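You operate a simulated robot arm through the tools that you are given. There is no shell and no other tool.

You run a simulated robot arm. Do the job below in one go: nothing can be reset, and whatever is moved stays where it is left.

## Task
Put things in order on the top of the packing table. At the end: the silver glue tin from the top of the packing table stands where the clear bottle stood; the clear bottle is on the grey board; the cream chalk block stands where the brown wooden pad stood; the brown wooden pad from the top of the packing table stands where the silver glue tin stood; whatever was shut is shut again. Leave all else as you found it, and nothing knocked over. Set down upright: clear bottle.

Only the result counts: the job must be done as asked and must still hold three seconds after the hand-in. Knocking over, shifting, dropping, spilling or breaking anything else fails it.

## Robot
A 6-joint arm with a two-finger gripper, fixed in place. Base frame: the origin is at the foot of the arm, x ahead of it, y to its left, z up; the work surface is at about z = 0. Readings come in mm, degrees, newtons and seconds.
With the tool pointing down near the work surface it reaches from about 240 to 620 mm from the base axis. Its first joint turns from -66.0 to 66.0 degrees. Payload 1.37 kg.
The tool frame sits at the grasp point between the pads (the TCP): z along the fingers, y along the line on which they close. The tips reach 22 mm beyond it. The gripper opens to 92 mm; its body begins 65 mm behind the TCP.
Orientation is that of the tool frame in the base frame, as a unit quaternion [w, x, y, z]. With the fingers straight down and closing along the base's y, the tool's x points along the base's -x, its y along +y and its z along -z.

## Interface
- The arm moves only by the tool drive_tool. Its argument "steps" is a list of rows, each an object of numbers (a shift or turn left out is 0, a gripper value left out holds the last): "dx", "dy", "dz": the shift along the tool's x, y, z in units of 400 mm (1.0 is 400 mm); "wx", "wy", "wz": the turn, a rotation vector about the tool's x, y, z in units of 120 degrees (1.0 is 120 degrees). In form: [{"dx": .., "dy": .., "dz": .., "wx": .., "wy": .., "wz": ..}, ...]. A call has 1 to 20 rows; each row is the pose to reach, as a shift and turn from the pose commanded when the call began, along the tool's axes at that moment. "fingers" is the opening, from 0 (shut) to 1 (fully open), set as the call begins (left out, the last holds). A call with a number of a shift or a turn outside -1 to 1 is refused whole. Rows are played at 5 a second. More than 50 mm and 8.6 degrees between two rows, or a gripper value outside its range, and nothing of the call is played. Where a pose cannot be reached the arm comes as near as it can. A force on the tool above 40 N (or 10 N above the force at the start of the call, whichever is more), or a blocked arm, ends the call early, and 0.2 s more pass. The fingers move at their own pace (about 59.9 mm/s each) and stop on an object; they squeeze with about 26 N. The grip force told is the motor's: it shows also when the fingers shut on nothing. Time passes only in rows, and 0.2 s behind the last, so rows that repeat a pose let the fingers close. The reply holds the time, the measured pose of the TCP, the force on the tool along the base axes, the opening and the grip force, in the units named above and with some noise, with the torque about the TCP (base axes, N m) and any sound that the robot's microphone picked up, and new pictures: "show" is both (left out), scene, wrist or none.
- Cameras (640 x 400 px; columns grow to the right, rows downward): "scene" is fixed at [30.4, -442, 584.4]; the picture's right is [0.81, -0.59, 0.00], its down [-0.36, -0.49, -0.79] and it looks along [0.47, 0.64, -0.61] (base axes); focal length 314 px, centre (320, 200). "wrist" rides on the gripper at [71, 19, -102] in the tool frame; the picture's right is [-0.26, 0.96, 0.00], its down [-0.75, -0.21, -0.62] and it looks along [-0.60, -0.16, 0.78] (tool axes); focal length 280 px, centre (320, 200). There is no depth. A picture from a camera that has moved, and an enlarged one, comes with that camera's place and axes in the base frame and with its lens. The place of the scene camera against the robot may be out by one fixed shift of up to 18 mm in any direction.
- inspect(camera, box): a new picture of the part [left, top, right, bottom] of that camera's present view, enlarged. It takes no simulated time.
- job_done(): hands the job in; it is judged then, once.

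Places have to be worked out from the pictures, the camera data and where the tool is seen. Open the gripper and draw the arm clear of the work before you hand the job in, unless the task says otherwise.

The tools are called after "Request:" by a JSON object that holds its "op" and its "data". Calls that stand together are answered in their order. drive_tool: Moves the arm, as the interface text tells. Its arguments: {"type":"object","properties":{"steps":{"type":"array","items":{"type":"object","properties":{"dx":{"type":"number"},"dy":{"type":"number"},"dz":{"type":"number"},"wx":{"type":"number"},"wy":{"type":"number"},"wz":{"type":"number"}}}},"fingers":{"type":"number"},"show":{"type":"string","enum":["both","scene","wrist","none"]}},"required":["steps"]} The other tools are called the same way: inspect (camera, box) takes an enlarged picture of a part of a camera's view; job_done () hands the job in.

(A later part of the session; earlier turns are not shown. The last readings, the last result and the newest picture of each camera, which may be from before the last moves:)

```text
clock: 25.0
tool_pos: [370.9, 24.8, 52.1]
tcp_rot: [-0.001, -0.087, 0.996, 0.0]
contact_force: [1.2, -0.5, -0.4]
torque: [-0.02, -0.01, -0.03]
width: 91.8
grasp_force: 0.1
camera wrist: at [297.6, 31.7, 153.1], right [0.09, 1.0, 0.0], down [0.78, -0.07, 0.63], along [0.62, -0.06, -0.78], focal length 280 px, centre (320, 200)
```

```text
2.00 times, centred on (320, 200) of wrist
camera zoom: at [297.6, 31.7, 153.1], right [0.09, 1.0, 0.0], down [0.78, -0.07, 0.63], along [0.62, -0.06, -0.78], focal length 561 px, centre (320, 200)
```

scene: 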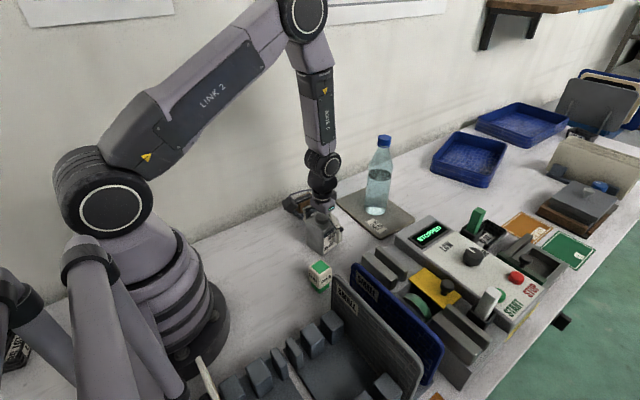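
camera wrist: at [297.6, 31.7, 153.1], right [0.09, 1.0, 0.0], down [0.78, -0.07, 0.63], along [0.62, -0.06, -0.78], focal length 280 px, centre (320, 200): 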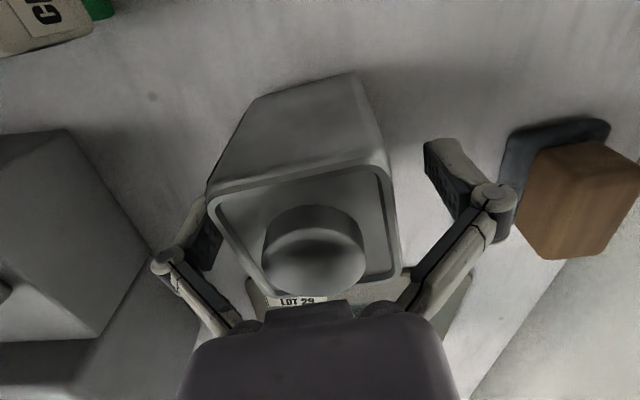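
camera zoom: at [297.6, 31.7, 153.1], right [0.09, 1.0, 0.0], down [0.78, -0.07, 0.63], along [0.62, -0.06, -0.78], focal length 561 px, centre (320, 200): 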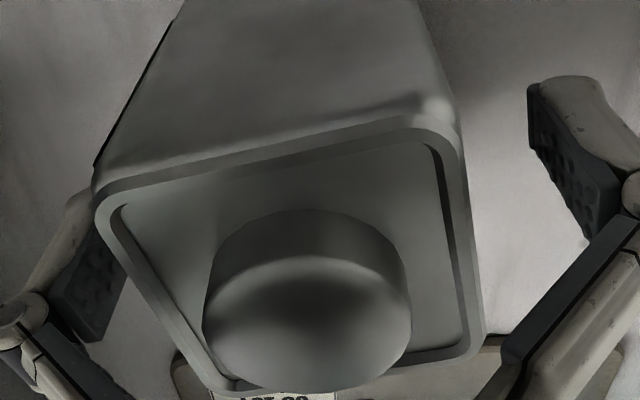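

The fingers straddle the tin with the cap clear of the palm. I'll shift 2 mm back and close on it.

Request:
{"op": "drive_tool", "data": {"steps": [{"dy": -0.004}, {"dy": -0.004}, {"dy": -0.004}, {"dy": -0.004}, {"dy": -0.004}, {"dy": -0.004}], "fingers": 0.0}}

Request:
{"op": "inspect", "data": {"camera": "wrist", "box": [160, 100, 480, 300]}}

```text
clock: 26.4
tool_pos: [370.7, 22.5, 51.9]
tcp_rot: [0.0, -0.086, 0.996, 0.0]
contact_force: [-2.8, -2.3, 15.6]
torque: [-0.06, 0.13, -0.17]
width: 60.0
grasp_force: 25.8
camera wrist: at [298.1, 30.1, 153.2], right [0.09, 1.0, 0.0], down [0.78, -0.07, 0.63], along [0.62, -0.06, -0.78], focal length 280 px, centre (320, 200)
```

scene: 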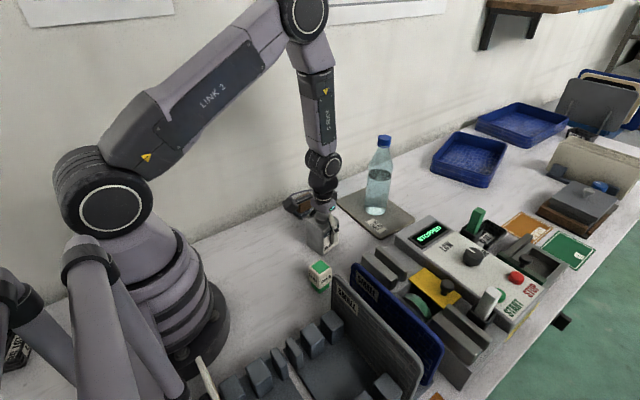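
wrist: 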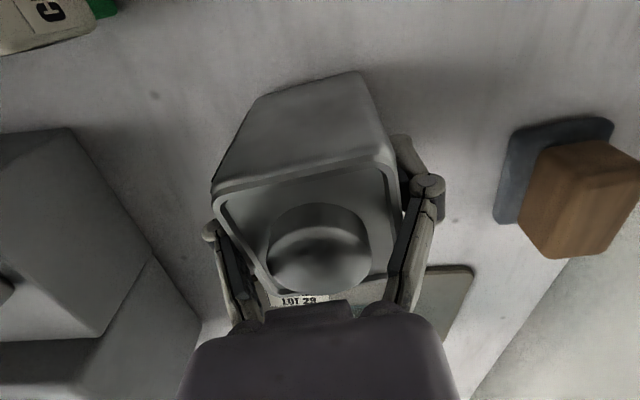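

```text
2.00 times, centred on (320, 200) of wrist
camera zoom: at [298.1, 30.1, 153.2], right [0.09, 1.0, 0.0], down [0.78, -0.07, 0.63], along [0.62, -0.06, -0.78], focal length 561 px, centre (320, 200)
```

zoom: 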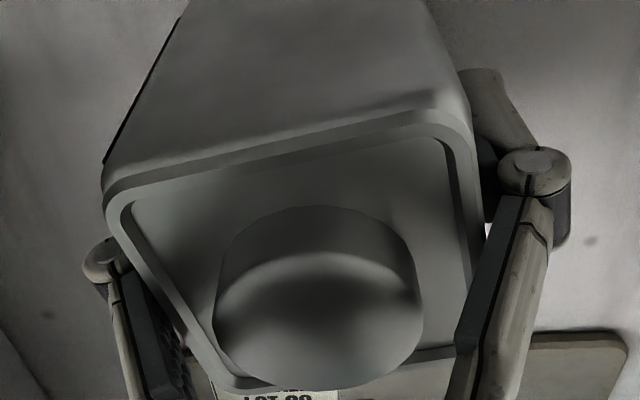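

The tin is gripped with width 60 mm, with some upward force from the fingers' arc. I'll lift gently and check the weight.

Request:
{"op": "drive_tool", "data": {"steps": [{"dz": -0.005}, {"dz": -0.015}, {"dz": -0.03}, {"dz": -0.05}, {"dz": -0.05}]}}

Request:
{"op": "inspect", "data": {"camera": "scene", "box": [260, 100, 400, 280]}}

```text
clock: 27.6
tool_pos: [371.2, 23.3, 72.0]
tcp_rot: [0.001, -0.087, 0.996, 0.0]
contact_force: [0.1, 0.9, -3.5]
torque: [-0.03, 0.02, -0.01]
width: 60.2
grasp_force: 26.0
camera wrist: at [297.7, 29.7, 173.0], right [0.09, 1.0, 0.0], down [0.78, -0.07, 0.62], along [0.62, -0.06, -0.78], focal length 280 px, centre (320, 200)
```

scene: 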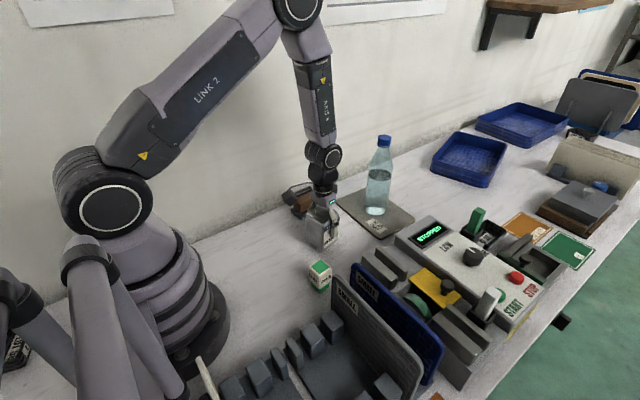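
wrist: 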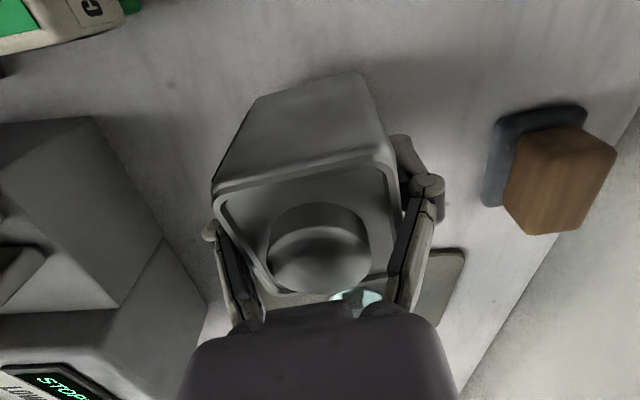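

```text
2.22 times, centred on (330, 190) of scene
camera zoom: at [30.4, -442.0, 584.4], right [0.81, -0.59, 0.0], down [-0.36, -0.49, -0.79], along [0.47, 0.64, -0.61], focal length 699 px, centre (298, 222)
```

zoom: 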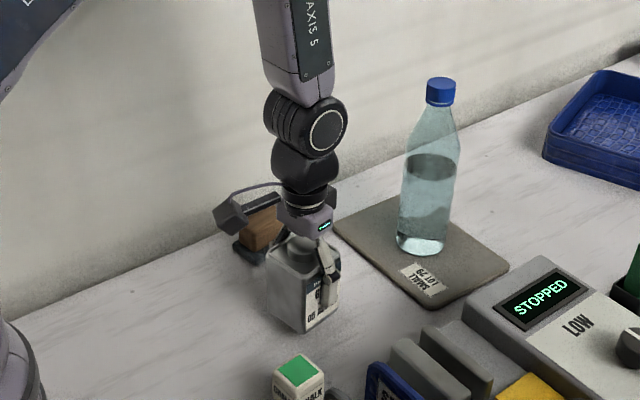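

The tin is off the table and weighs about 3.5 N. I'll raise it to z≈160 and carry it to the bottle's old spot at about (262,164.5).

Request:
{"op": "drive_tool", "data": {"steps": [{"dz": -0.05}, {"dz": -0.12}, {"dz": -0.19}, {"dz": -0.22}, {"dx": 0.012, "dy": 0.024, "dz": -0.22}, {"dx": 0.038, "dy": 0.071, "dz": -0.22}, {"dx": 0.073, "dy": 0.138, "dz": -0.22}, {"dx": 0.11, "dy": 0.207, "dz": -0.22}, {"dx": 0.147, "dy": 0.276, "dz": -0.22}, {"dx": 0.178, "dy": 0.335, "dz": -0.22}, {"dx": 0.2, "dy": 0.377, "dz": -0.22}, {"dx": 0.2094, "dy": 0.3943, "dz": -0.22}, {"dx": 0.2094, "dy": 0.3943, "dz": -0.22}]}}

Request:
{"op": "inspect", "data": {"camera": "scene", "box": [180, 80, 340, 280]}}

```text
clock: 30.4
tool_pos: [262.6, 163.5, 159.6]
tcp_rot: [0.0, -0.086, 0.996, 0.0]
contact_force: [0.4, -0.3, -3.8]
torque: [-0.01, 0.01, -0.01]
width: 60.0
grasp_force: 26.2
camera wrist: at [189.1, 171.1, 260.6], right [0.09, 1.0, 0.0], down [0.78, -0.07, 0.62], along [0.62, -0.06, -0.78], focal length 280 px, centre (320, 200)
```

scene: 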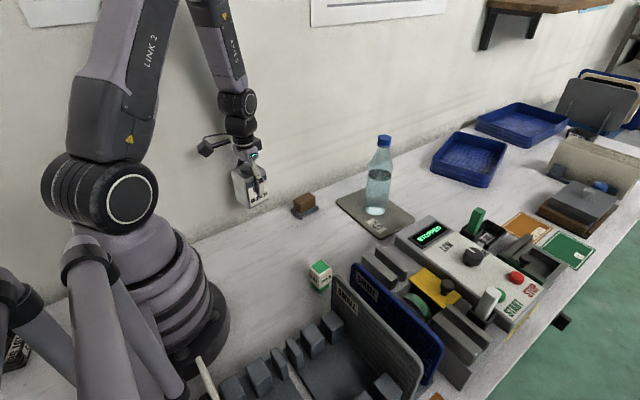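
wrist: 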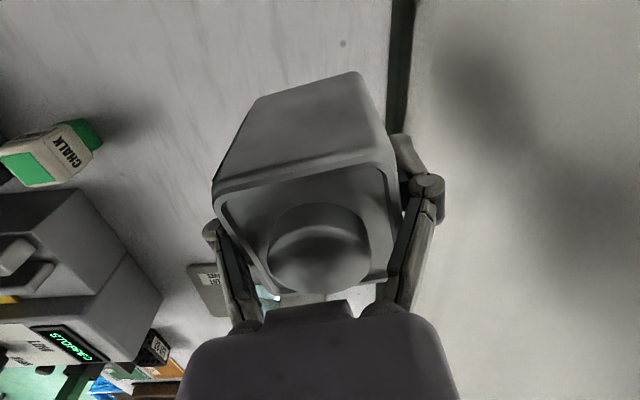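

```text
2.00 times, centred on (260, 180) of scene
camera zoom: at [30.4, -442.0, 584.4], right [0.81, -0.59, 0.0], down [-0.36, -0.49, -0.79], along [0.47, 0.64, -0.61], focal length 629 px, centre (440, 240)
```

zoom: 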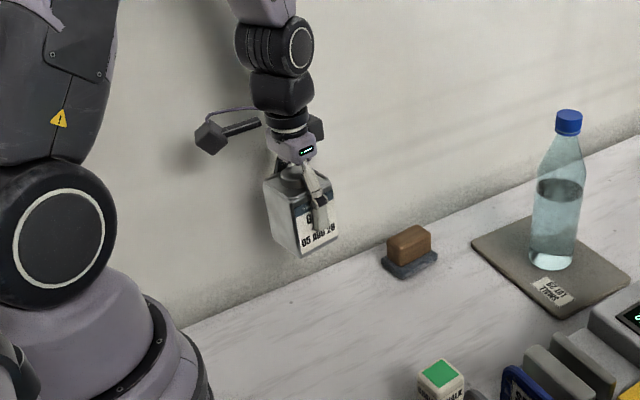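

The tin is over the bottle's old spot. I'll lower it to just above the table.

Request:
{"op": "drive_tool", "data": {"steps": [{"dz": 0.03}, {"dz": 0.08}, {"dz": 0.13}, {"dz": 0.18}, {"dz": 0.225}, {"dz": 0.25}, {"dz": 0.26}, {"dz": 0.26}]}}

Request:
{"op": "inspect", "data": {"camera": "scene", "box": [180, 80, 340, 280]}}

```text
clock: 32.2
tool_pos: [262.8, 163.4, 54.8]
tcp_rot: [-0.001, -0.086, 0.996, 0.0]
contact_force: [-0.2, -0.7, -2.9]
torque: [-0.04, 0.01, 0.02]
width: 59.8
grasp_force: 25.8
camera wrist: at [189.0, 170.0, 157.0], right [0.09, 1.0, 0.0], down [0.78, -0.07, 0.63], along [0.62, -0.06, -0.78], focal length 280 px, centre (320, 200)
```

scene: 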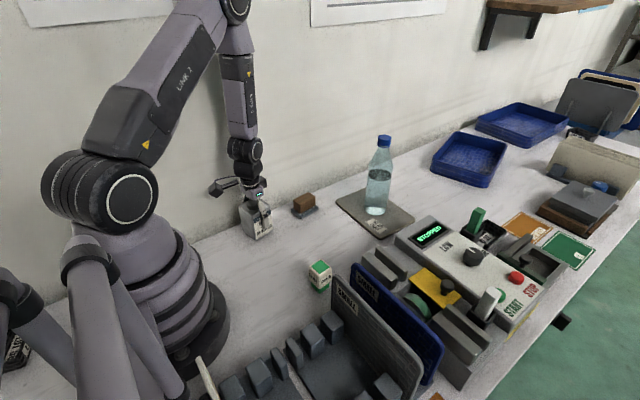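
wrist: 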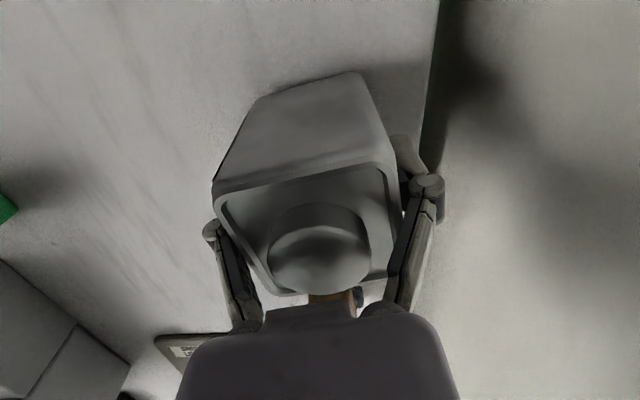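

```text
2.00 times, centred on (260, 180) of scene
camera zoom: at [30.4, -442.0, 584.4], right [0.81, -0.59, 0.0], down [-0.36, -0.49, -0.79], along [0.47, 0.64, -0.61], focal length 629 px, centre (440, 240)
```

zoom: 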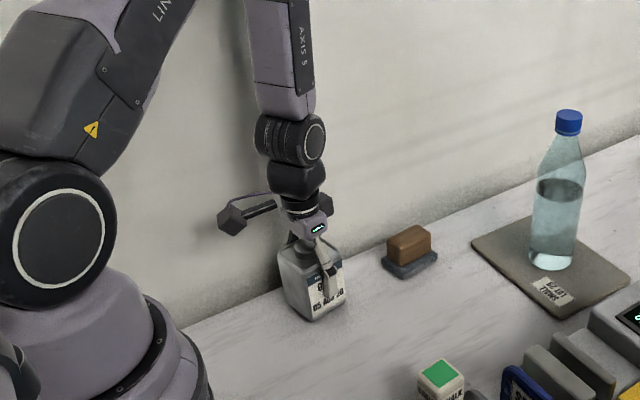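

Before setting down, I'll enlarge the scene view to compare the tin's base with where the bottle's base was, around scene pixel (261,230).

Request:
{"op": "inspect", "data": {"camera": "scene", "box": [220, 180, 300, 260]}}

```text
5.00 times, centred on (260, 220) of scene
camera zoom: at [30.4, -442.0, 584.4], right [0.81, -0.59, 0.0], down [-0.36, -0.49, -0.79], along [0.47, 0.64, -0.61], focal length 1572 px, centre (620, 100)
```

zoom: 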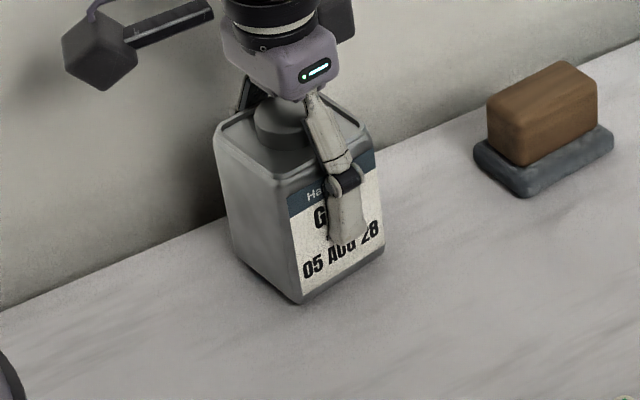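

Triangulating the cap across several wrist views puts the bottle's centre at about x=269–270 rather than 262, and the scene comparison agrees. I'll shift the tin +7 mm in x before setting it down.

Request:
{"op": "drive_tool", "data": {"steps": [{"dx": -0.009, "dy": -0.002}, {"dx": -0.0172, "dy": -0.004}, {"dx": -0.0172, "dy": -0.004}], "show": "none"}}

Request:
{"op": "inspect", "data": {"camera": "scene", "box": [220, 180, 300, 260]}}

```text
clock: 33.0
tool_pos: [269.3, 161.7, 56.0]
tcp_rot: [0.0, -0.086, 0.996, 0.001]
contact_force: [0.9, 0.5, -2.7]
torque: [0.01, 0.01, -0.02]
width: 59.5
grasp_force: 26.1
```

```text
5.00 times, centred on (260, 220) of scene
camera zoom: at [30.4, -442.0, 584.4], right [0.81, -0.59, 0.0], down [-0.36, -0.49, -0.79], along [0.47, 0.64, -0.61], focal length 1572 px, centre (620, 100)
```

zoom: 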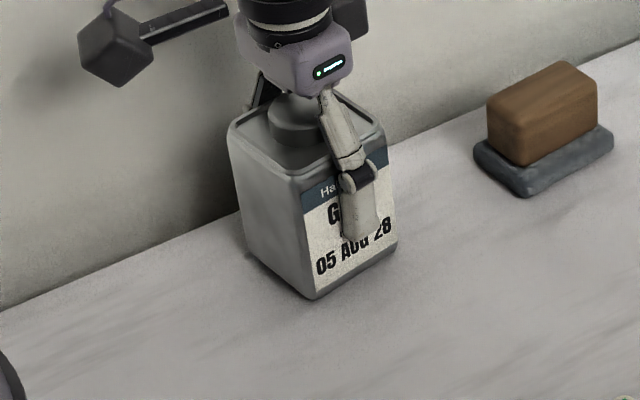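

The tin's base now sits at about scene pixel (260.5,231), matching the bottle's (261,230). I'll lower it in small steps until it touches.

Request:
{"op": "drive_tool", "data": {"steps": [{"dz": 0.003}, {"dz": 0.006}, {"dz": 0.006}], "show": "none"}}

Request:
{"op": "drive_tool", "data": {"steps": [{"dz": 0.002}, {"dz": 0.003}, {"dz": 0.003}], "show": "none"}}

```text
clock: 33.8
tool_pos: [268.9, 163.1, 53.3]
tcp_rot: [0.0, -0.086, 0.996, 0.0]
contact_force: [0.2, -1.3, -2.8]
torque: [0.01, 0.03, 0.01]
width: 59.8
grasp_force: 25.8
```

```text
clock: 34.6
tool_pos: [267.2, 162.3, 52.2]
tcp_rot: [0.001, -0.086, 0.996, 0.001]
contact_force: [-0.9, -0.6, 27.8]
torque: [-0.25, 0.43, -0.06]
width: 59.8
grasp_force: 25.5
```

Contact is firm at 28 N. I'll back off slightly and then release.

Request:
{"op": "drive_tool", "data": {"steps": [{"dz": -0.002}, {"dz": -0.002}], "show": "none"}}

```text
clock: 35.2
tool_pos: [269.6, 161.5, 53.2]
tcp_rot: [0.0, -0.086, 0.996, 0.001]
contact_force: [-2.5, 3.3, 15.9]
torque: [0.05, -0.01, -0.07]
width: 59.9
grasp_force: 26.1
```

It still reads 16 N, so I'll ease off a little more and open the fingers.

Request:
{"op": "drive_tool", "data": {"steps": [{"dz": -0.001}, {"dz": -0.001}], "show": "none"}}

Request:
{"op": "drive_tool", "data": {"steps": [{"dz": 0}, {"dz": 0}, {"dz": 0}, {"dz": 0}], "fingers": 0.95}}

Request:
{"op": "inspect", "data": {"camera": "scene", "box": [220, 180, 300, 260]}}

```text
clock: 35.8
tool_pos: [268.8, 163.1, 52.5]
tcp_rot: [-0.001, -0.086, 0.996, 0.0]
contact_force: [0.6, 0.5, -3.6]
torque: [0.02, -0.01, 0.0]
width: 59.8
grasp_force: 26.4
```

```text
clock: 36.8
tool_pos: [269.3, 163.2, 52.5]
tcp_rot: [0.0, -0.087, 0.996, -0.001]
contact_force: [0.7, -0.6, 0.2]
torque: [-0.03, 0.01, 0.02]
width: 87.4
grasp_force: 0.1
camera wrist: at [195.8, 169.7, 154.2], right [0.09, 1.0, 0.0], down [0.78, -0.07, 0.62], along [0.62, -0.06, -0.78], focal length 280 px, centre (320, 200)
```

scene: 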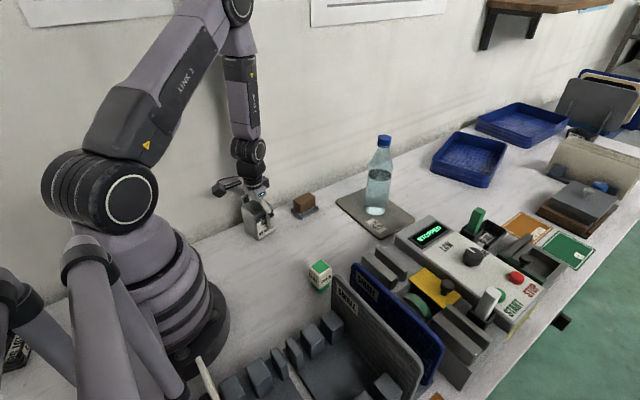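
wrist: 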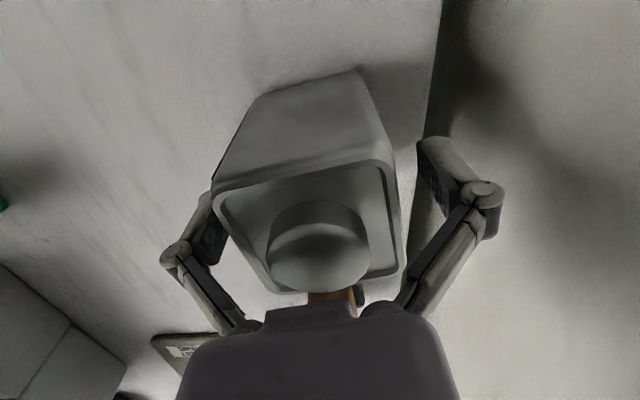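

```text
5.00 times, centred on (260, 220) of scene
camera zoom: at [30.4, -442.0, 584.4], right [0.81, -0.59, 0.0], down [-0.36, -0.49, -0.79], along [0.47, 0.64, -0.61], focal length 1572 px, centre (620, 100)
```

zoom: 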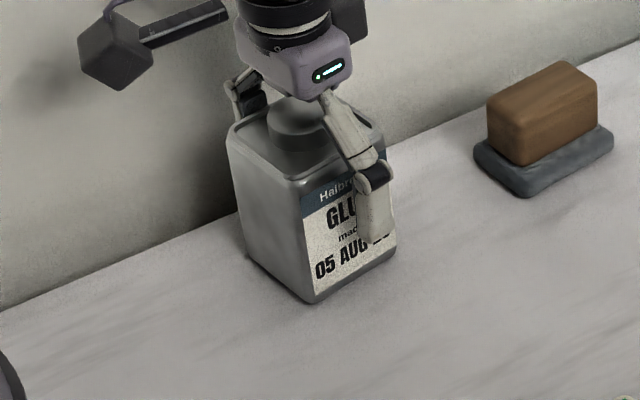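

The tin stands in place and is released. I'll rise straight up, then move over the pad for a close look.

Request:
{"op": "drive_tool", "data": {"steps": [{"dz": -0.06}, {"dz": -0.14}, {"dz": -0.23}, {"dz": -0.32}, {"dz": -0.37}, {"dx": -0.06, "dy": -0.01, "dz": -0.37}, {"dx": -0.14, "dy": -0.024, "dz": -0.37}, {"dx": -0.22, "dy": -0.038, "dz": -0.37}, {"dx": -0.3, "dy": -0.052, "dz": -0.37}, {"dx": -0.345, "dy": -0.06, "dz": -0.37}, {"dx": -0.345, "dy": -0.06, "dz": -0.37}], "fingers": 0.95}}

Request:
{"op": "inspect", "data": {"camera": "wrist", "box": [240, 0, 400, 160]}}

Request:
{"op": "inspect", "data": {"camera": "scene", "box": [220, 140, 340, 260]}}

```text
clock: 39.2
tool_pos: [409.5, 162.0, 200.1]
tcp_rot: [0.0, -0.086, 0.996, 0.0]
contact_force: [-1.1, 0.2, -0.9]
torque: [0.01, -0.01, -0.02]
width: 87.6
grasp_force: 0.1
camera wrist: at [336.1, 169.0, 301.9], right [0.09, 1.0, 0.0], down [0.78, -0.07, 0.62], along [0.62, -0.06, -0.78], focal length 280 px, centre (320, 200)
```

scene: 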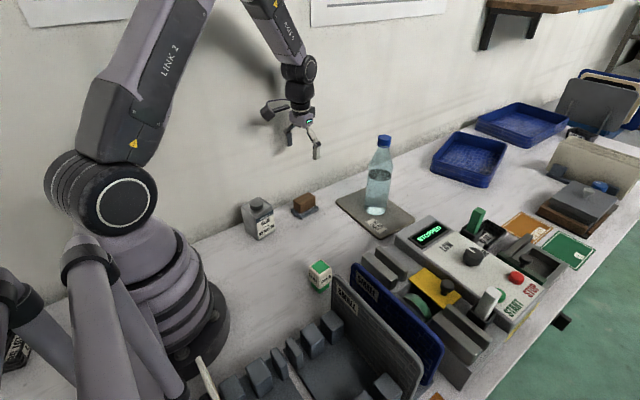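
wrist: 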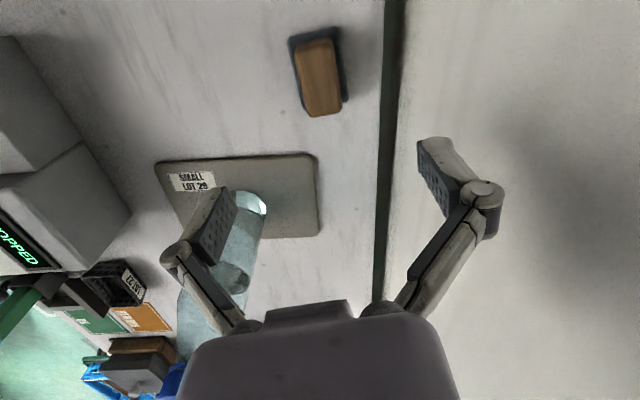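

```text
2.50 times, centred on (320, 80) of wrist
camera zoom: at [336.1, 169.0, 301.9], right [0.09, 1.0, 0.0], down [0.78, -0.07, 0.62], along [0.62, -0.06, -0.78], focal length 701 px, centre (320, 500)
```

zoom: 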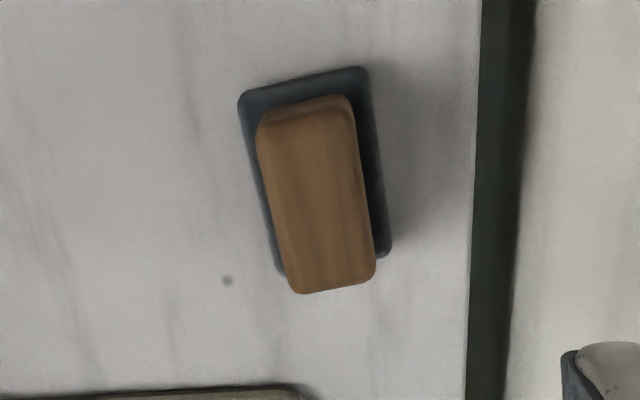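

```text
3.33 times, centred on (280, 200) of scene
camera zoom: at [30.4, -442.0, 584.4], right [0.81, -0.59, 0.0], down [-0.36, -0.49, -0.79], along [0.47, 0.64, -0.61], focal length 1048 px, centre (453, 200)
```

zoom: 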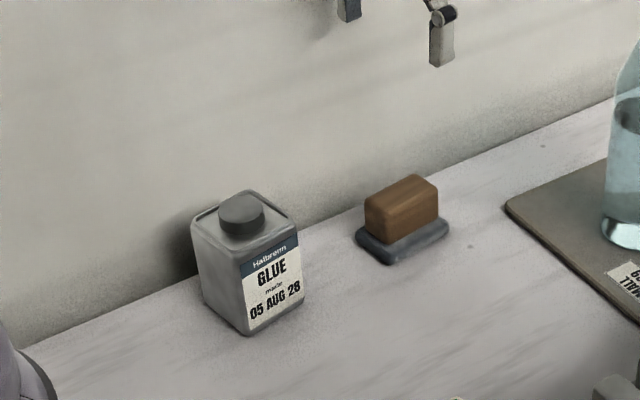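

The pad is a brown block of about 60×32 mm, top at z≈40, on a dark 69×49 mm base, centred at (409.5,162) with yaw about 6°. I'll narrow the opening, match the yaw and go down to z≈85 to check.

Request:
{"op": "drive_tool", "data": {"steps": [{"wz": 0.033}, {"wz": 0.033, "dz": 0.09}, {"wz": 0.033, "dz": 0.18}, {"wz": 0.033, "dz": 0.26}, {"wz": 0.033, "dz": 0.287}, {"wz": 0.033, "dz": 0.287}], "fingers": 0.62}}

Request:
{"op": "inspect", "data": {"camera": "wrist", "box": [200, 60, 440, 220]}}

Request:
{"op": "inspect", "data": {"camera": "scene", "box": [240, 100, 380, 260]}}

```text
clock: 40.6
tool_pos: [410.0, 163.7, 85.4]
tcp_rot: [0.0, -0.053, 0.999, 0.0]
contact_force: [-0.3, -0.6, 0.1]
torque: [-0.05, 0.0, 0.0]
width: 57.0
grasp_force: 0.1
camera wrist: at [337.2, 174.2, 186.7], right [0.16, 0.99, 0.0], down [0.77, -0.13, 0.62], along [0.62, -0.1, -0.78], focal length 280 px, centre (320, 200)
```

scene: 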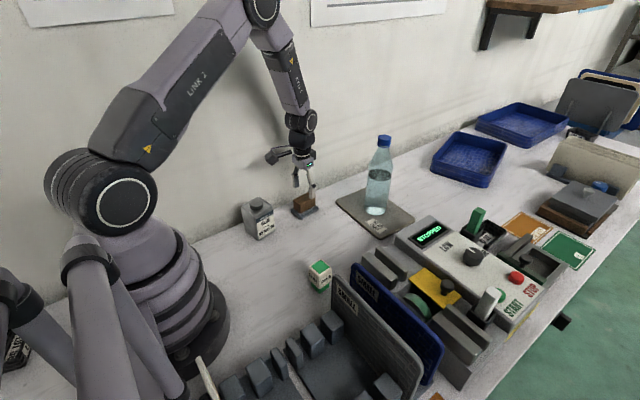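
wrist: 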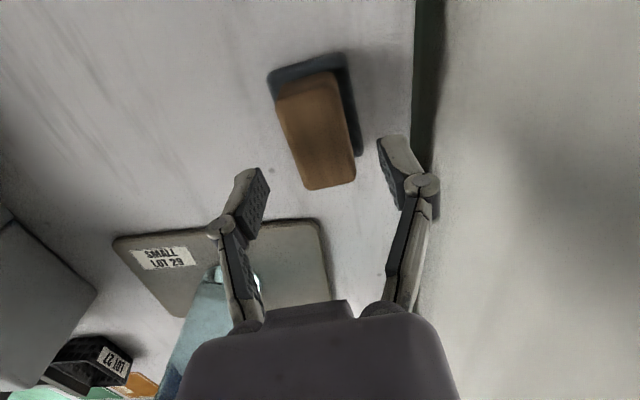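

```text
2.50 times, centred on (320, 140) of wrist
camera zoom: at [337.2, 174.2, 186.7], right [0.16, 0.99, 0.0], down [0.77, -0.13, 0.62], along [0.62, -0.1, -0.78], focal length 701 px, centre (320, 350)
```

zoom: 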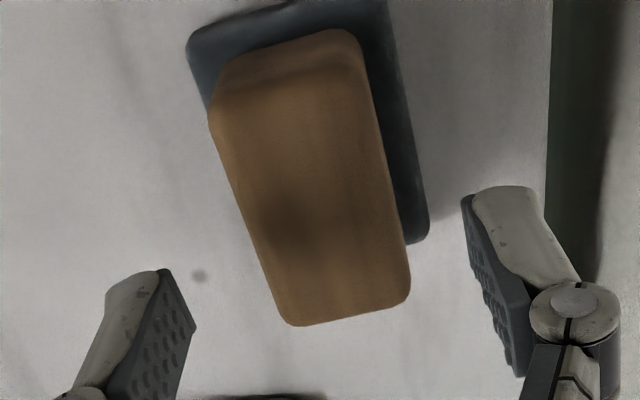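

```text
2.50 times, centred on (310, 180) of scene
camera zoom: at [30.4, -442.0, 584.4], right [0.81, -0.59, 0.0], down [-0.36, -0.49, -0.79], along [0.47, 0.64, -0.61], focal length 786 px, centre (345, 250)
```

zoom: 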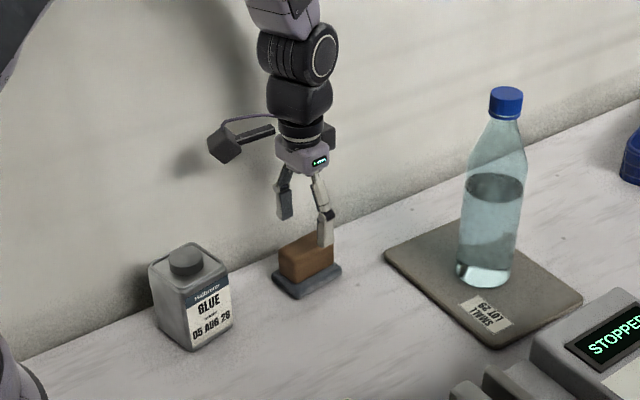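

The pad is lined up, the brown top is near z≈47 and the dark base top near z≈13. I'll go down to z≈41 so the tips stay above the base, then check clearance.

Request:
{"op": "drive_tool", "data": {"steps": [{"dx": 0.005, "dz": 0.03}, {"dx": 0.005, "dz": 0.06}, {"dx": 0.005, "dz": 0.09}, {"dx": 0.005, "dz": 0.108}, {"dx": 0.005, "dz": 0.108}], "fingers": 0.58}}

Request:
{"op": "inspect", "data": {"camera": "scene", "box": [260, 140, 360, 240]}}

Request:
{"op": "inspect", "data": {"camera": "wrist", "box": [200, 60, 440, 260]}}

```text
clock: 41.8
tool_pos: [409.2, 161.9, 43.4]
tcp_rot: [-0.001, -0.052, 0.999, -0.001]
contact_force: [0.4, 0.9, -1.4]
torque: [-0.02, 0.01, -0.02]
width: 53.4
grasp_force: 0.2
camera wrist: at [334.6, 174.4, 144.8], right [0.16, 0.99, 0.0], down [0.77, -0.13, 0.63], along [0.62, -0.1, -0.78], focal length 280 px, centre (320, 200)
```

scene: 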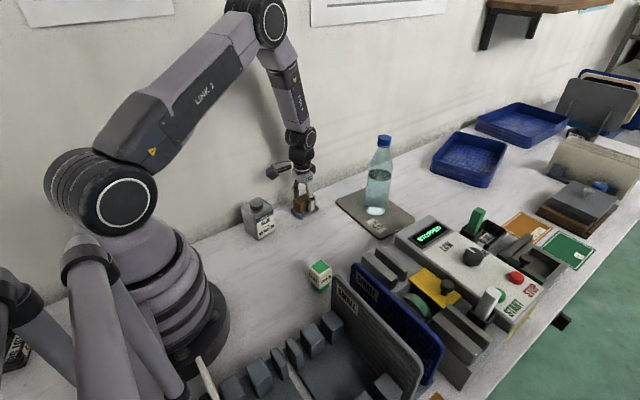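
wrist: 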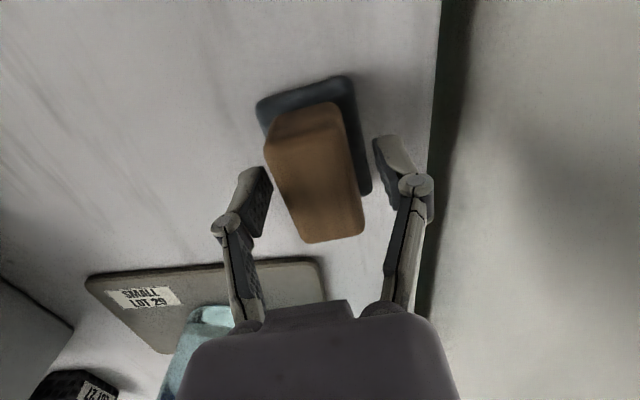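

```text
4.00 times, centred on (310, 190) of scene
camera zoom: at [30.4, -442.0, 584.4], right [0.81, -0.59, 0.0], down [-0.36, -0.49, -0.79], along [0.47, 0.64, -0.61], focal length 1258 px, centre (360, 240)
```

zoom: 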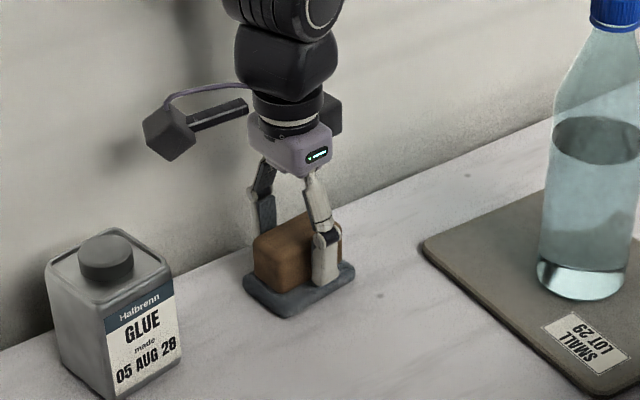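

```text
2.00 times, centred on (320, 160) of wrist
camera zoom: at [334.6, 174.4, 144.8], right [0.16, 0.99, 0.0], down [0.77, -0.13, 0.63], along [0.62, -0.1, -0.78], focal length 561 px, centre (320, 280)
```

zoom: 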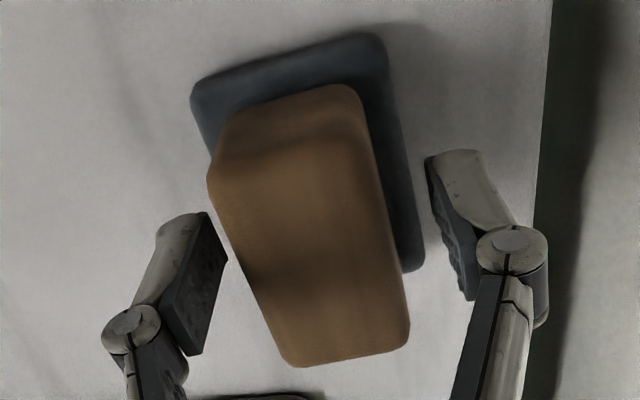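

The fingers straddle the brown block and the tips stay above the dark base. I'll close on it.

Request:
{"op": "drive_tool", "data": {"steps": [{"dz": 0}, {"dz": 0}, {"dz": 0}, {"dz": 0}], "fingers": 0.0}}

Request:
{"op": "inspect", "data": {"camera": "scene", "box": [260, 140, 360, 240]}}

Request:
{"op": "inspect", "data": {"camera": "wrist", "box": [200, 60, 440, 260]}}

```text
clock: 42.8
tool_pos: [407.9, 162.1, 43.0]
tcp_rot: [0.0, -0.052, 0.999, 0.0]
contact_force: [1.3, -0.2, 0.0]
torque: [0.05, 0.01, 0.03]
width: 33.3
grasp_force: 25.7
camera wrist: at [334.6, 174.4, 145.0], right [0.16, 0.99, 0.0], down [0.77, -0.13, 0.63], along [0.62, -0.1, -0.78], focal length 280 px, centre (320, 200)
```

scene: 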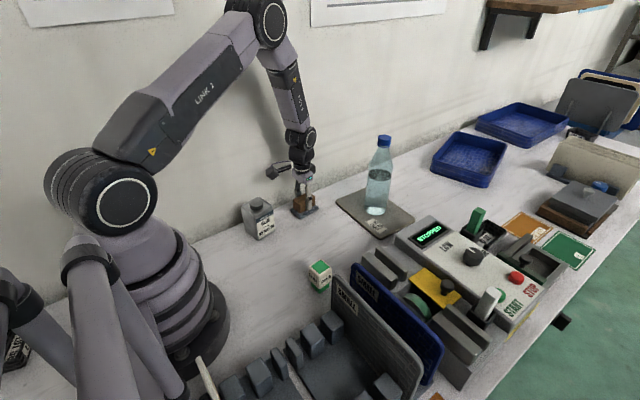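
wrist: 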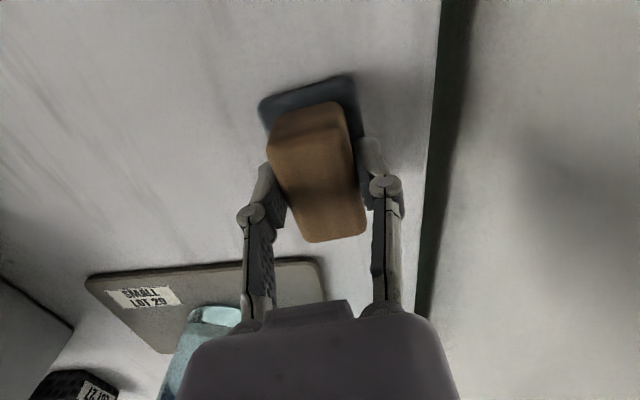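

```text
4.00 times, centred on (310, 190) of scene
camera zoom: at [30.4, -442.0, 584.4], right [0.81, -0.59, 0.0], down [-0.36, -0.49, -0.79], along [0.47, 0.64, -0.61], focal length 1258 px, centre (360, 240)
```

zoom: 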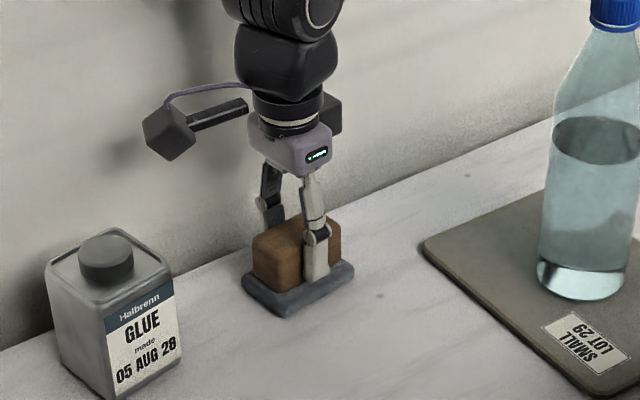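

```text
2.00 times, centred on (320, 160) of wrist
camera zoom: at [334.6, 174.4, 145.0], right [0.16, 0.99, 0.0], down [0.77, -0.13, 0.63], along [0.62, -0.1, -0.78], focal length 561 px, centre (320, 280)
```

zoom: 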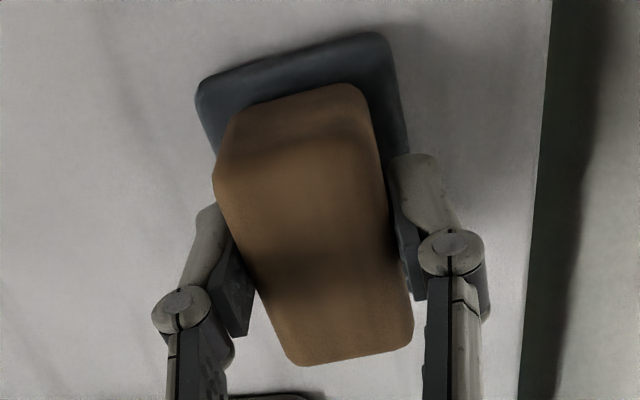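

The pad is gripped at 33.3 mm. I'll lift gently and check that the dark base comes up with it.

Request:
{"op": "drive_tool", "data": {"steps": [{"dz": -0.005}, {"dz": -0.015}, {"dz": -0.03}, {"dz": -0.045}, {"dz": -0.045}]}}

Request:
{"op": "inspect", "data": {"camera": "scene", "box": [260, 140, 360, 240]}}

```text
clock: 44.0
tool_pos: [407.4, 163.3, 61.8]
tcp_rot: [0.0, -0.053, 0.999, 0.0]
contact_force: [-0.7, 0.2, -0.5]
torque: [0.02, 0.01, -0.01]
width: 33.3
grasp_force: 25.8
camera wrist: at [334.4, 175.2, 162.1], right [0.16, 0.99, 0.0], down [0.77, -0.13, 0.62], along [0.62, -0.1, -0.78], focal length 280 px, centre (320, 200)
```

scene: 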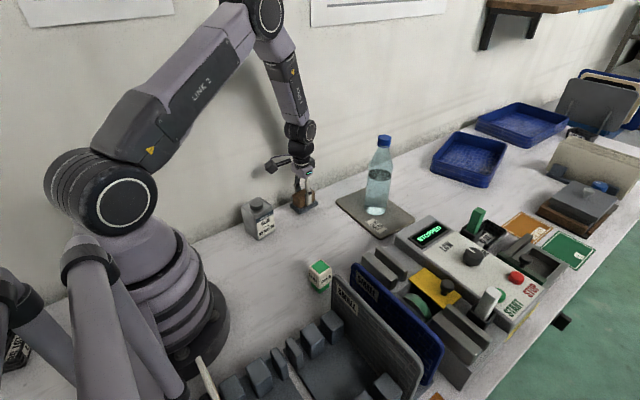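
wrist: 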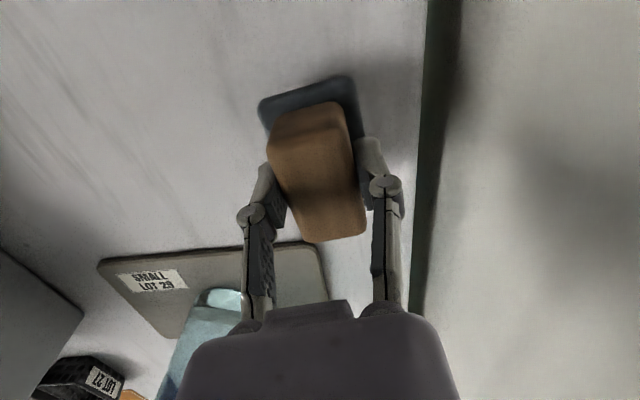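

```text
4.00 times, centred on (310, 190) of scene
camera zoom: at [30.4, -442.0, 584.4], right [0.81, -0.59, 0.0], down [-0.36, -0.49, -0.79], along [0.47, 0.64, -0.61], focal length 1258 px, centre (360, 240)
```

zoom: 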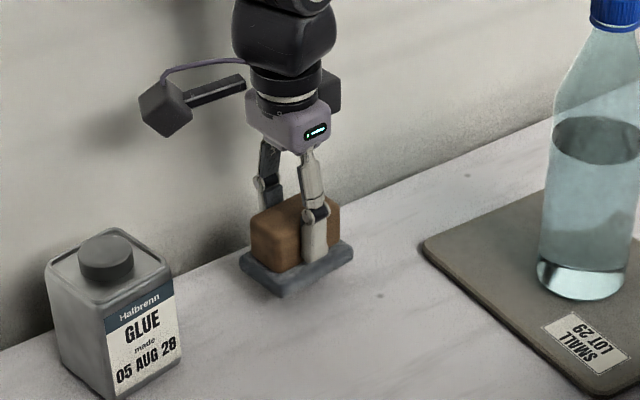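

The pad came up in one piece. I'll carry it to the tin's original spot at (372,23).

Request:
{"op": "drive_tool", "data": {"steps": [{"dz": -0.05}, {"dz": -0.1}, {"dx": 0.01, "dy": -0.025, "dz": -0.1}, {"dx": 0.03, "dy": -0.08, "dz": -0.1}, {"dx": 0.055, "dy": -0.145, "dz": -0.1}, {"dx": 0.08, "dy": -0.21, "dz": -0.1}, {"dx": 0.104, "dy": -0.272, "dz": -0.1}, {"dx": 0.12, "dy": -0.315, "dz": -0.1}, {"dx": 0.129, "dy": -0.338, "dz": -0.1}, {"dx": 0.129, "dy": -0.338, "dz": -0.06}, {"dx": 0.129, "dy": -0.338, "dz": -0.01}, {"dx": 0.129, "dy": -0.338, "dz": 0.02}, {"dx": 0.129, "dy": -0.338, "dz": 0.02}]}}

Request:
{"op": "inspect", "data": {"camera": "scene", "box": [270, 160, 390, 280]}}

```text
clock: 46.8
tool_pos: [371.0, 23.4, 52.8]
tcp_rot: [0.0, -0.052, 0.999, 0.0]
contact_force: [0.2, 0.1, 0.6]
torque: [-0.01, -0.02, 0.02]
width: 33.2
grasp_force: 25.6
camera wrist: at [298.2, 34.8, 153.9], right [0.16, 0.99, 0.0], down [0.77, -0.13, 0.63], along [0.62, -0.1, -0.78], focal length 280 px, centre (320, 200)
```

scene: 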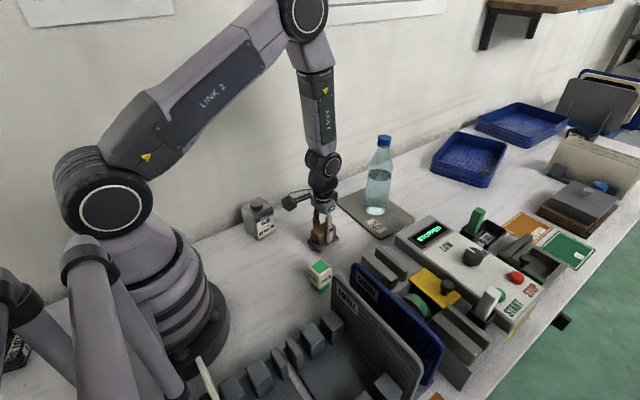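
wrist: 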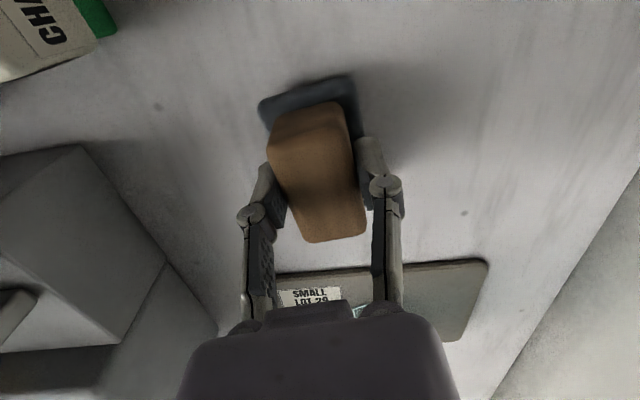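

```text
3.33 times, centred on (330, 220) of scene
camera zoom: at [30.4, -442.0, 584.4], right [0.81, -0.59, 0.0], down [-0.36, -0.49, -0.79], along [0.47, 0.64, -0.61], focal length 1048 px, centre (287, 133)
```

zoom: 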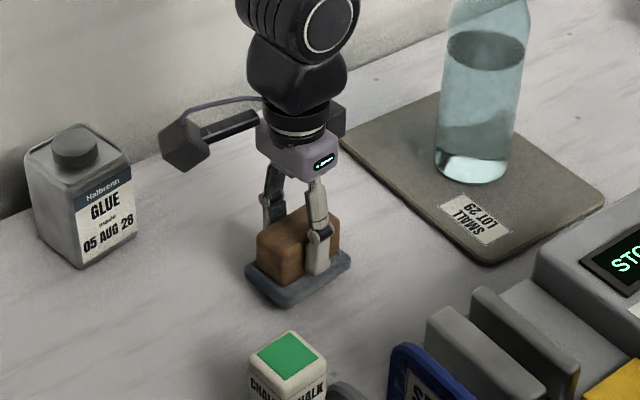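

The pad's base lines up with where the tin's base was in the scene view. I'll lower it toward contact at z≈43.

Request:
{"op": "drive_tool", "data": {"steps": [{"dz": 0.008}, {"dz": 0.016}, {"dz": 0.02}, {"dz": 0.02}], "show": "none"}}

Request:
{"op": "drive_tool", "data": {"steps": [{"dz": 0.002}, {"dz": 0.003}, {"dz": 0.003}], "show": "none"}}

```text
clock: 47.8
tool_pos: [370.5, 24.5, 46.1]
tcp_rot: [0.001, -0.053, 0.999, 0.0]
contact_force: [0.0, -0.5, -1.2]
torque: [-0.03, -0.01, -0.03]
width: 33.1
grasp_force: 26.2
```

```text
clock: 48.6
tool_pos: [370.1, 23.0, 43.5]
tcp_rot: [0.0, -0.053, 0.999, -0.001]
contact_force: [0.3, -0.6, -0.6]
torque: [0.01, 0.01, 0.01]
width: 33.5
grasp_force: 25.6
```

No contact yet, so I'll keep lowering by fractions of a millimetre.

Request:
{"op": "drive_tool", "data": {"steps": [{"dz": 0.001}, {"dz": 0.002}, {"dz": 0.002}], "show": "none"}}

```text
clock: 49.4
tool_pos: [370.0, 22.9, 43.4]
tcp_rot: [0.0, -0.052, 0.999, 0.0]
contact_force: [-3.5, -2.9, 13.9]
torque: [-0.1, 0.06, 0.0]
width: 33.3
grasp_force: 25.7
```

There is contact at 14 N. I'll ease off slightly and release, opening only moderately.

Request:
{"op": "drive_tool", "data": {"steps": [{"dz": -0.001}, {"dz": -0.001}], "show": "none"}}

Request:
{"op": "drive_tool", "data": {"steps": [{"dz": 0}, {"dz": 0}, {"dz": 0}], "fingers": 0.62}}

Request:
{"op": "inspect", "data": {"camera": "scene", "box": [270, 160, 390, 280]}}

```text
clock: 50.0
tool_pos: [371.2, 24.2, 43.2]
tcp_rot: [0.001, -0.052, 0.999, 0.0]
contact_force: [-2.5, -0.9, 10.6]
torque: [-0.03, 0.14, -0.03]
width: 33.1
grasp_force: 26.5
```

```text
clock: 50.8
tool_pos: [369.4, 22.6, 43.3]
tcp_rot: [0.0, -0.053, 0.999, 0.001]
contact_force: [-0.1, -0.5, -0.2]
torque: [-0.02, -0.01, 0.0]
width: 57.2
grasp_force: 0.0
camera wrist: at [297.4, 35.4, 144.7], right [0.16, 0.99, 0.0], down [0.77, -0.13, 0.62], along [0.62, -0.1, -0.78], focal length 280 px, centre (320, 200)
```

scene: 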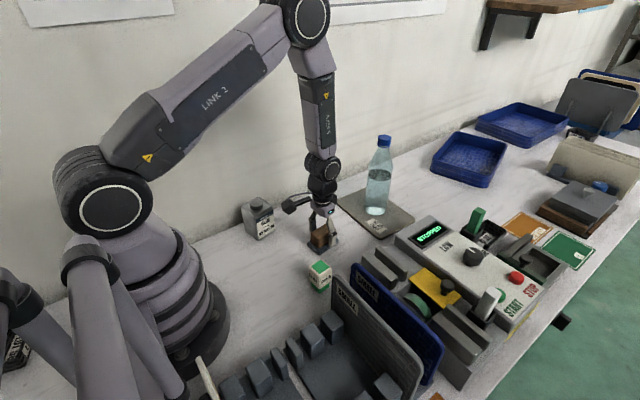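
wrist: 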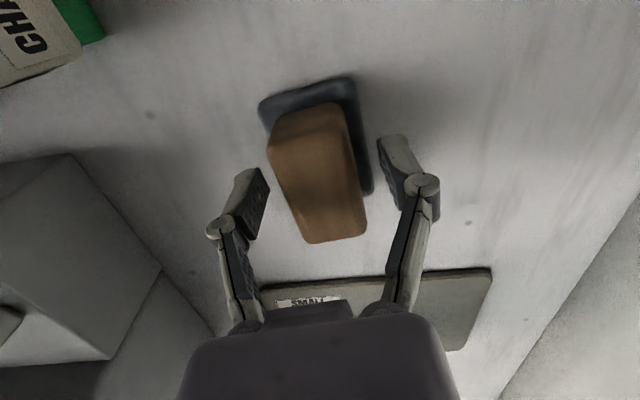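

```text
3.33 times, centred on (330, 220) of scene
camera zoom: at [30.4, -442.0, 584.4], right [0.81, -0.59, 0.0], down [-0.36, -0.49, -0.79], along [0.47, 0.64, -0.61], focal length 1048 px, centre (287, 133)
```

zoom: 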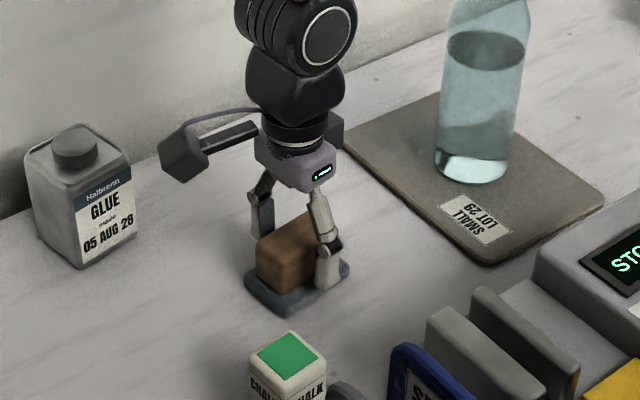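

The pad stands where the tin was. I'll rise to z≈210 and move over the chalk block for a close look.

Request:
{"op": "drive_tool", "data": {"steps": [{"dz": -0.05}, {"dz": -0.14}, {"dz": -0.24}, {"dz": -0.34}, {"dz": -0.417}, {"dx": 0.03, "dy": -0.033, "dz": -0.417}, {"dx": 0.085, "dy": -0.094, "dz": -0.417}, {"dx": 0.14, "dy": -0.154, "dz": -0.417}, {"dx": 0.195, "dy": -0.214, "dz": -0.417}, {"dx": 0.225, "dy": -0.2475, "dz": -0.417}, {"dx": 0.225, "dy": -0.2475, "dz": -0.417}], "fingers": 0.62}}

Request:
{"op": "inspect", "data": {"camera": "wrist", "box": [200, 0, 440, 200]}}

Request:
{"op": "inspect", "data": {"camera": "scene", "box": [260, 200, 400, 340]}}

```text
clock: 53.2
tool_pos: [290.2, -84.3, 212.8]
tcp_rot: [0.0, -0.052, 0.999, 0.0]
contact_force: [0.0, 0.6, -0.3]
torque: [-0.01, -0.03, 0.02]
width: 57.3
grasp_force: 0.0
camera wrist: at [218.2, -72.1, 313.3], right [0.16, 0.99, 0.0], down [0.77, -0.13, 0.63], along [0.62, -0.1, -0.78], focal length 280 px, centre (320, 200)
```

scene: 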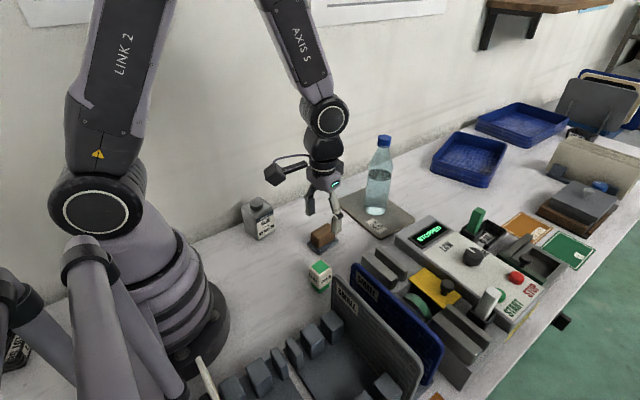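
wrist: 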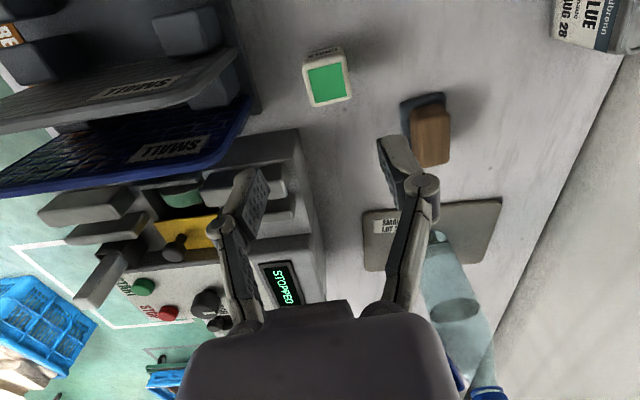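

```text
2.00 times, centred on (320, 100) of wrist
camera zoom: at [218.2, -72.1, 313.3], right [0.16, 0.99, 0.0], down [0.77, -0.13, 0.63], along [0.62, -0.1, -0.78], focal length 561 px, centre (320, 400)
```

zoom: 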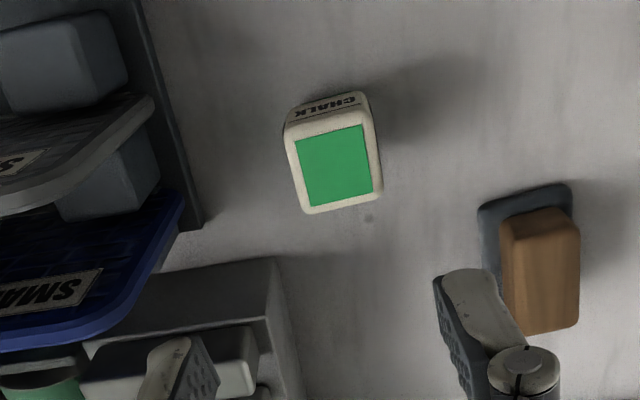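

```text
2.86 times, centred on (330, 270) of scene
camera zoom: at [30.3, -442.0, 584.4], right [0.81, -0.59, 0.0], down [-0.36, -0.49, -0.79], along [0.47, 0.64, -0.61], focal length 898 px, centre (291, 0)
```

zoom: 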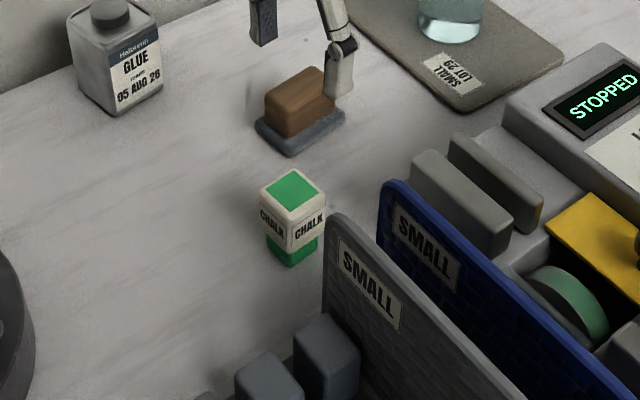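

The chalk's top centre triangulates to about (288.6,−77) with the top near z≈67 and yaw about 2°. I'll look closer at the upright boards next to it to be sure of clearance.

Request:
{"op": "inspect", "data": {"camera": "wrist", "box": [60, 0, 380, 200]}}

Request:
{"op": "inspect", "data": {"camera": "scene", "box": [280, 230, 440, 390]}}

```text
2.00 times, centred on (220, 100) of wrist
camera zoom: at [218.2, -72.1, 313.3], right [0.16, 0.99, 0.0], down [0.77, -0.13, 0.63], along [0.62, -0.1, -0.78], focal length 561 px, centre (520, 400)
```

zoom: 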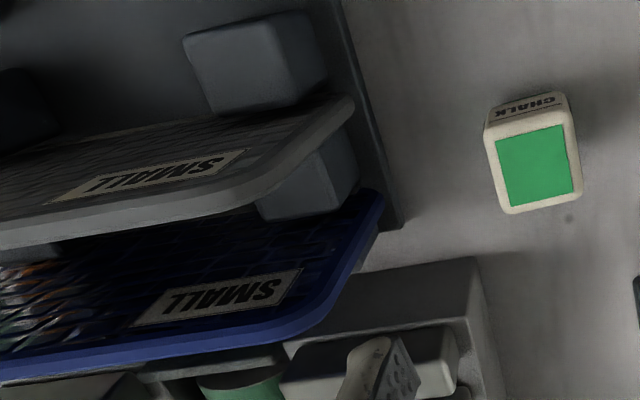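

```text
2.50 times, centred on (360, 310) of scene
camera zoom: at [30.3, -442.0, 584.4], right [0.81, -0.59, 0.0], down [-0.36, -0.49, -0.79], along [0.47, 0.64, -0.61], focal length 786 px, centre (220, -75)
```

zoom: 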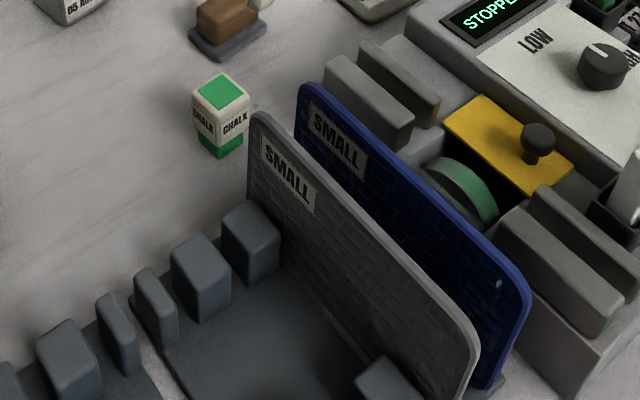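

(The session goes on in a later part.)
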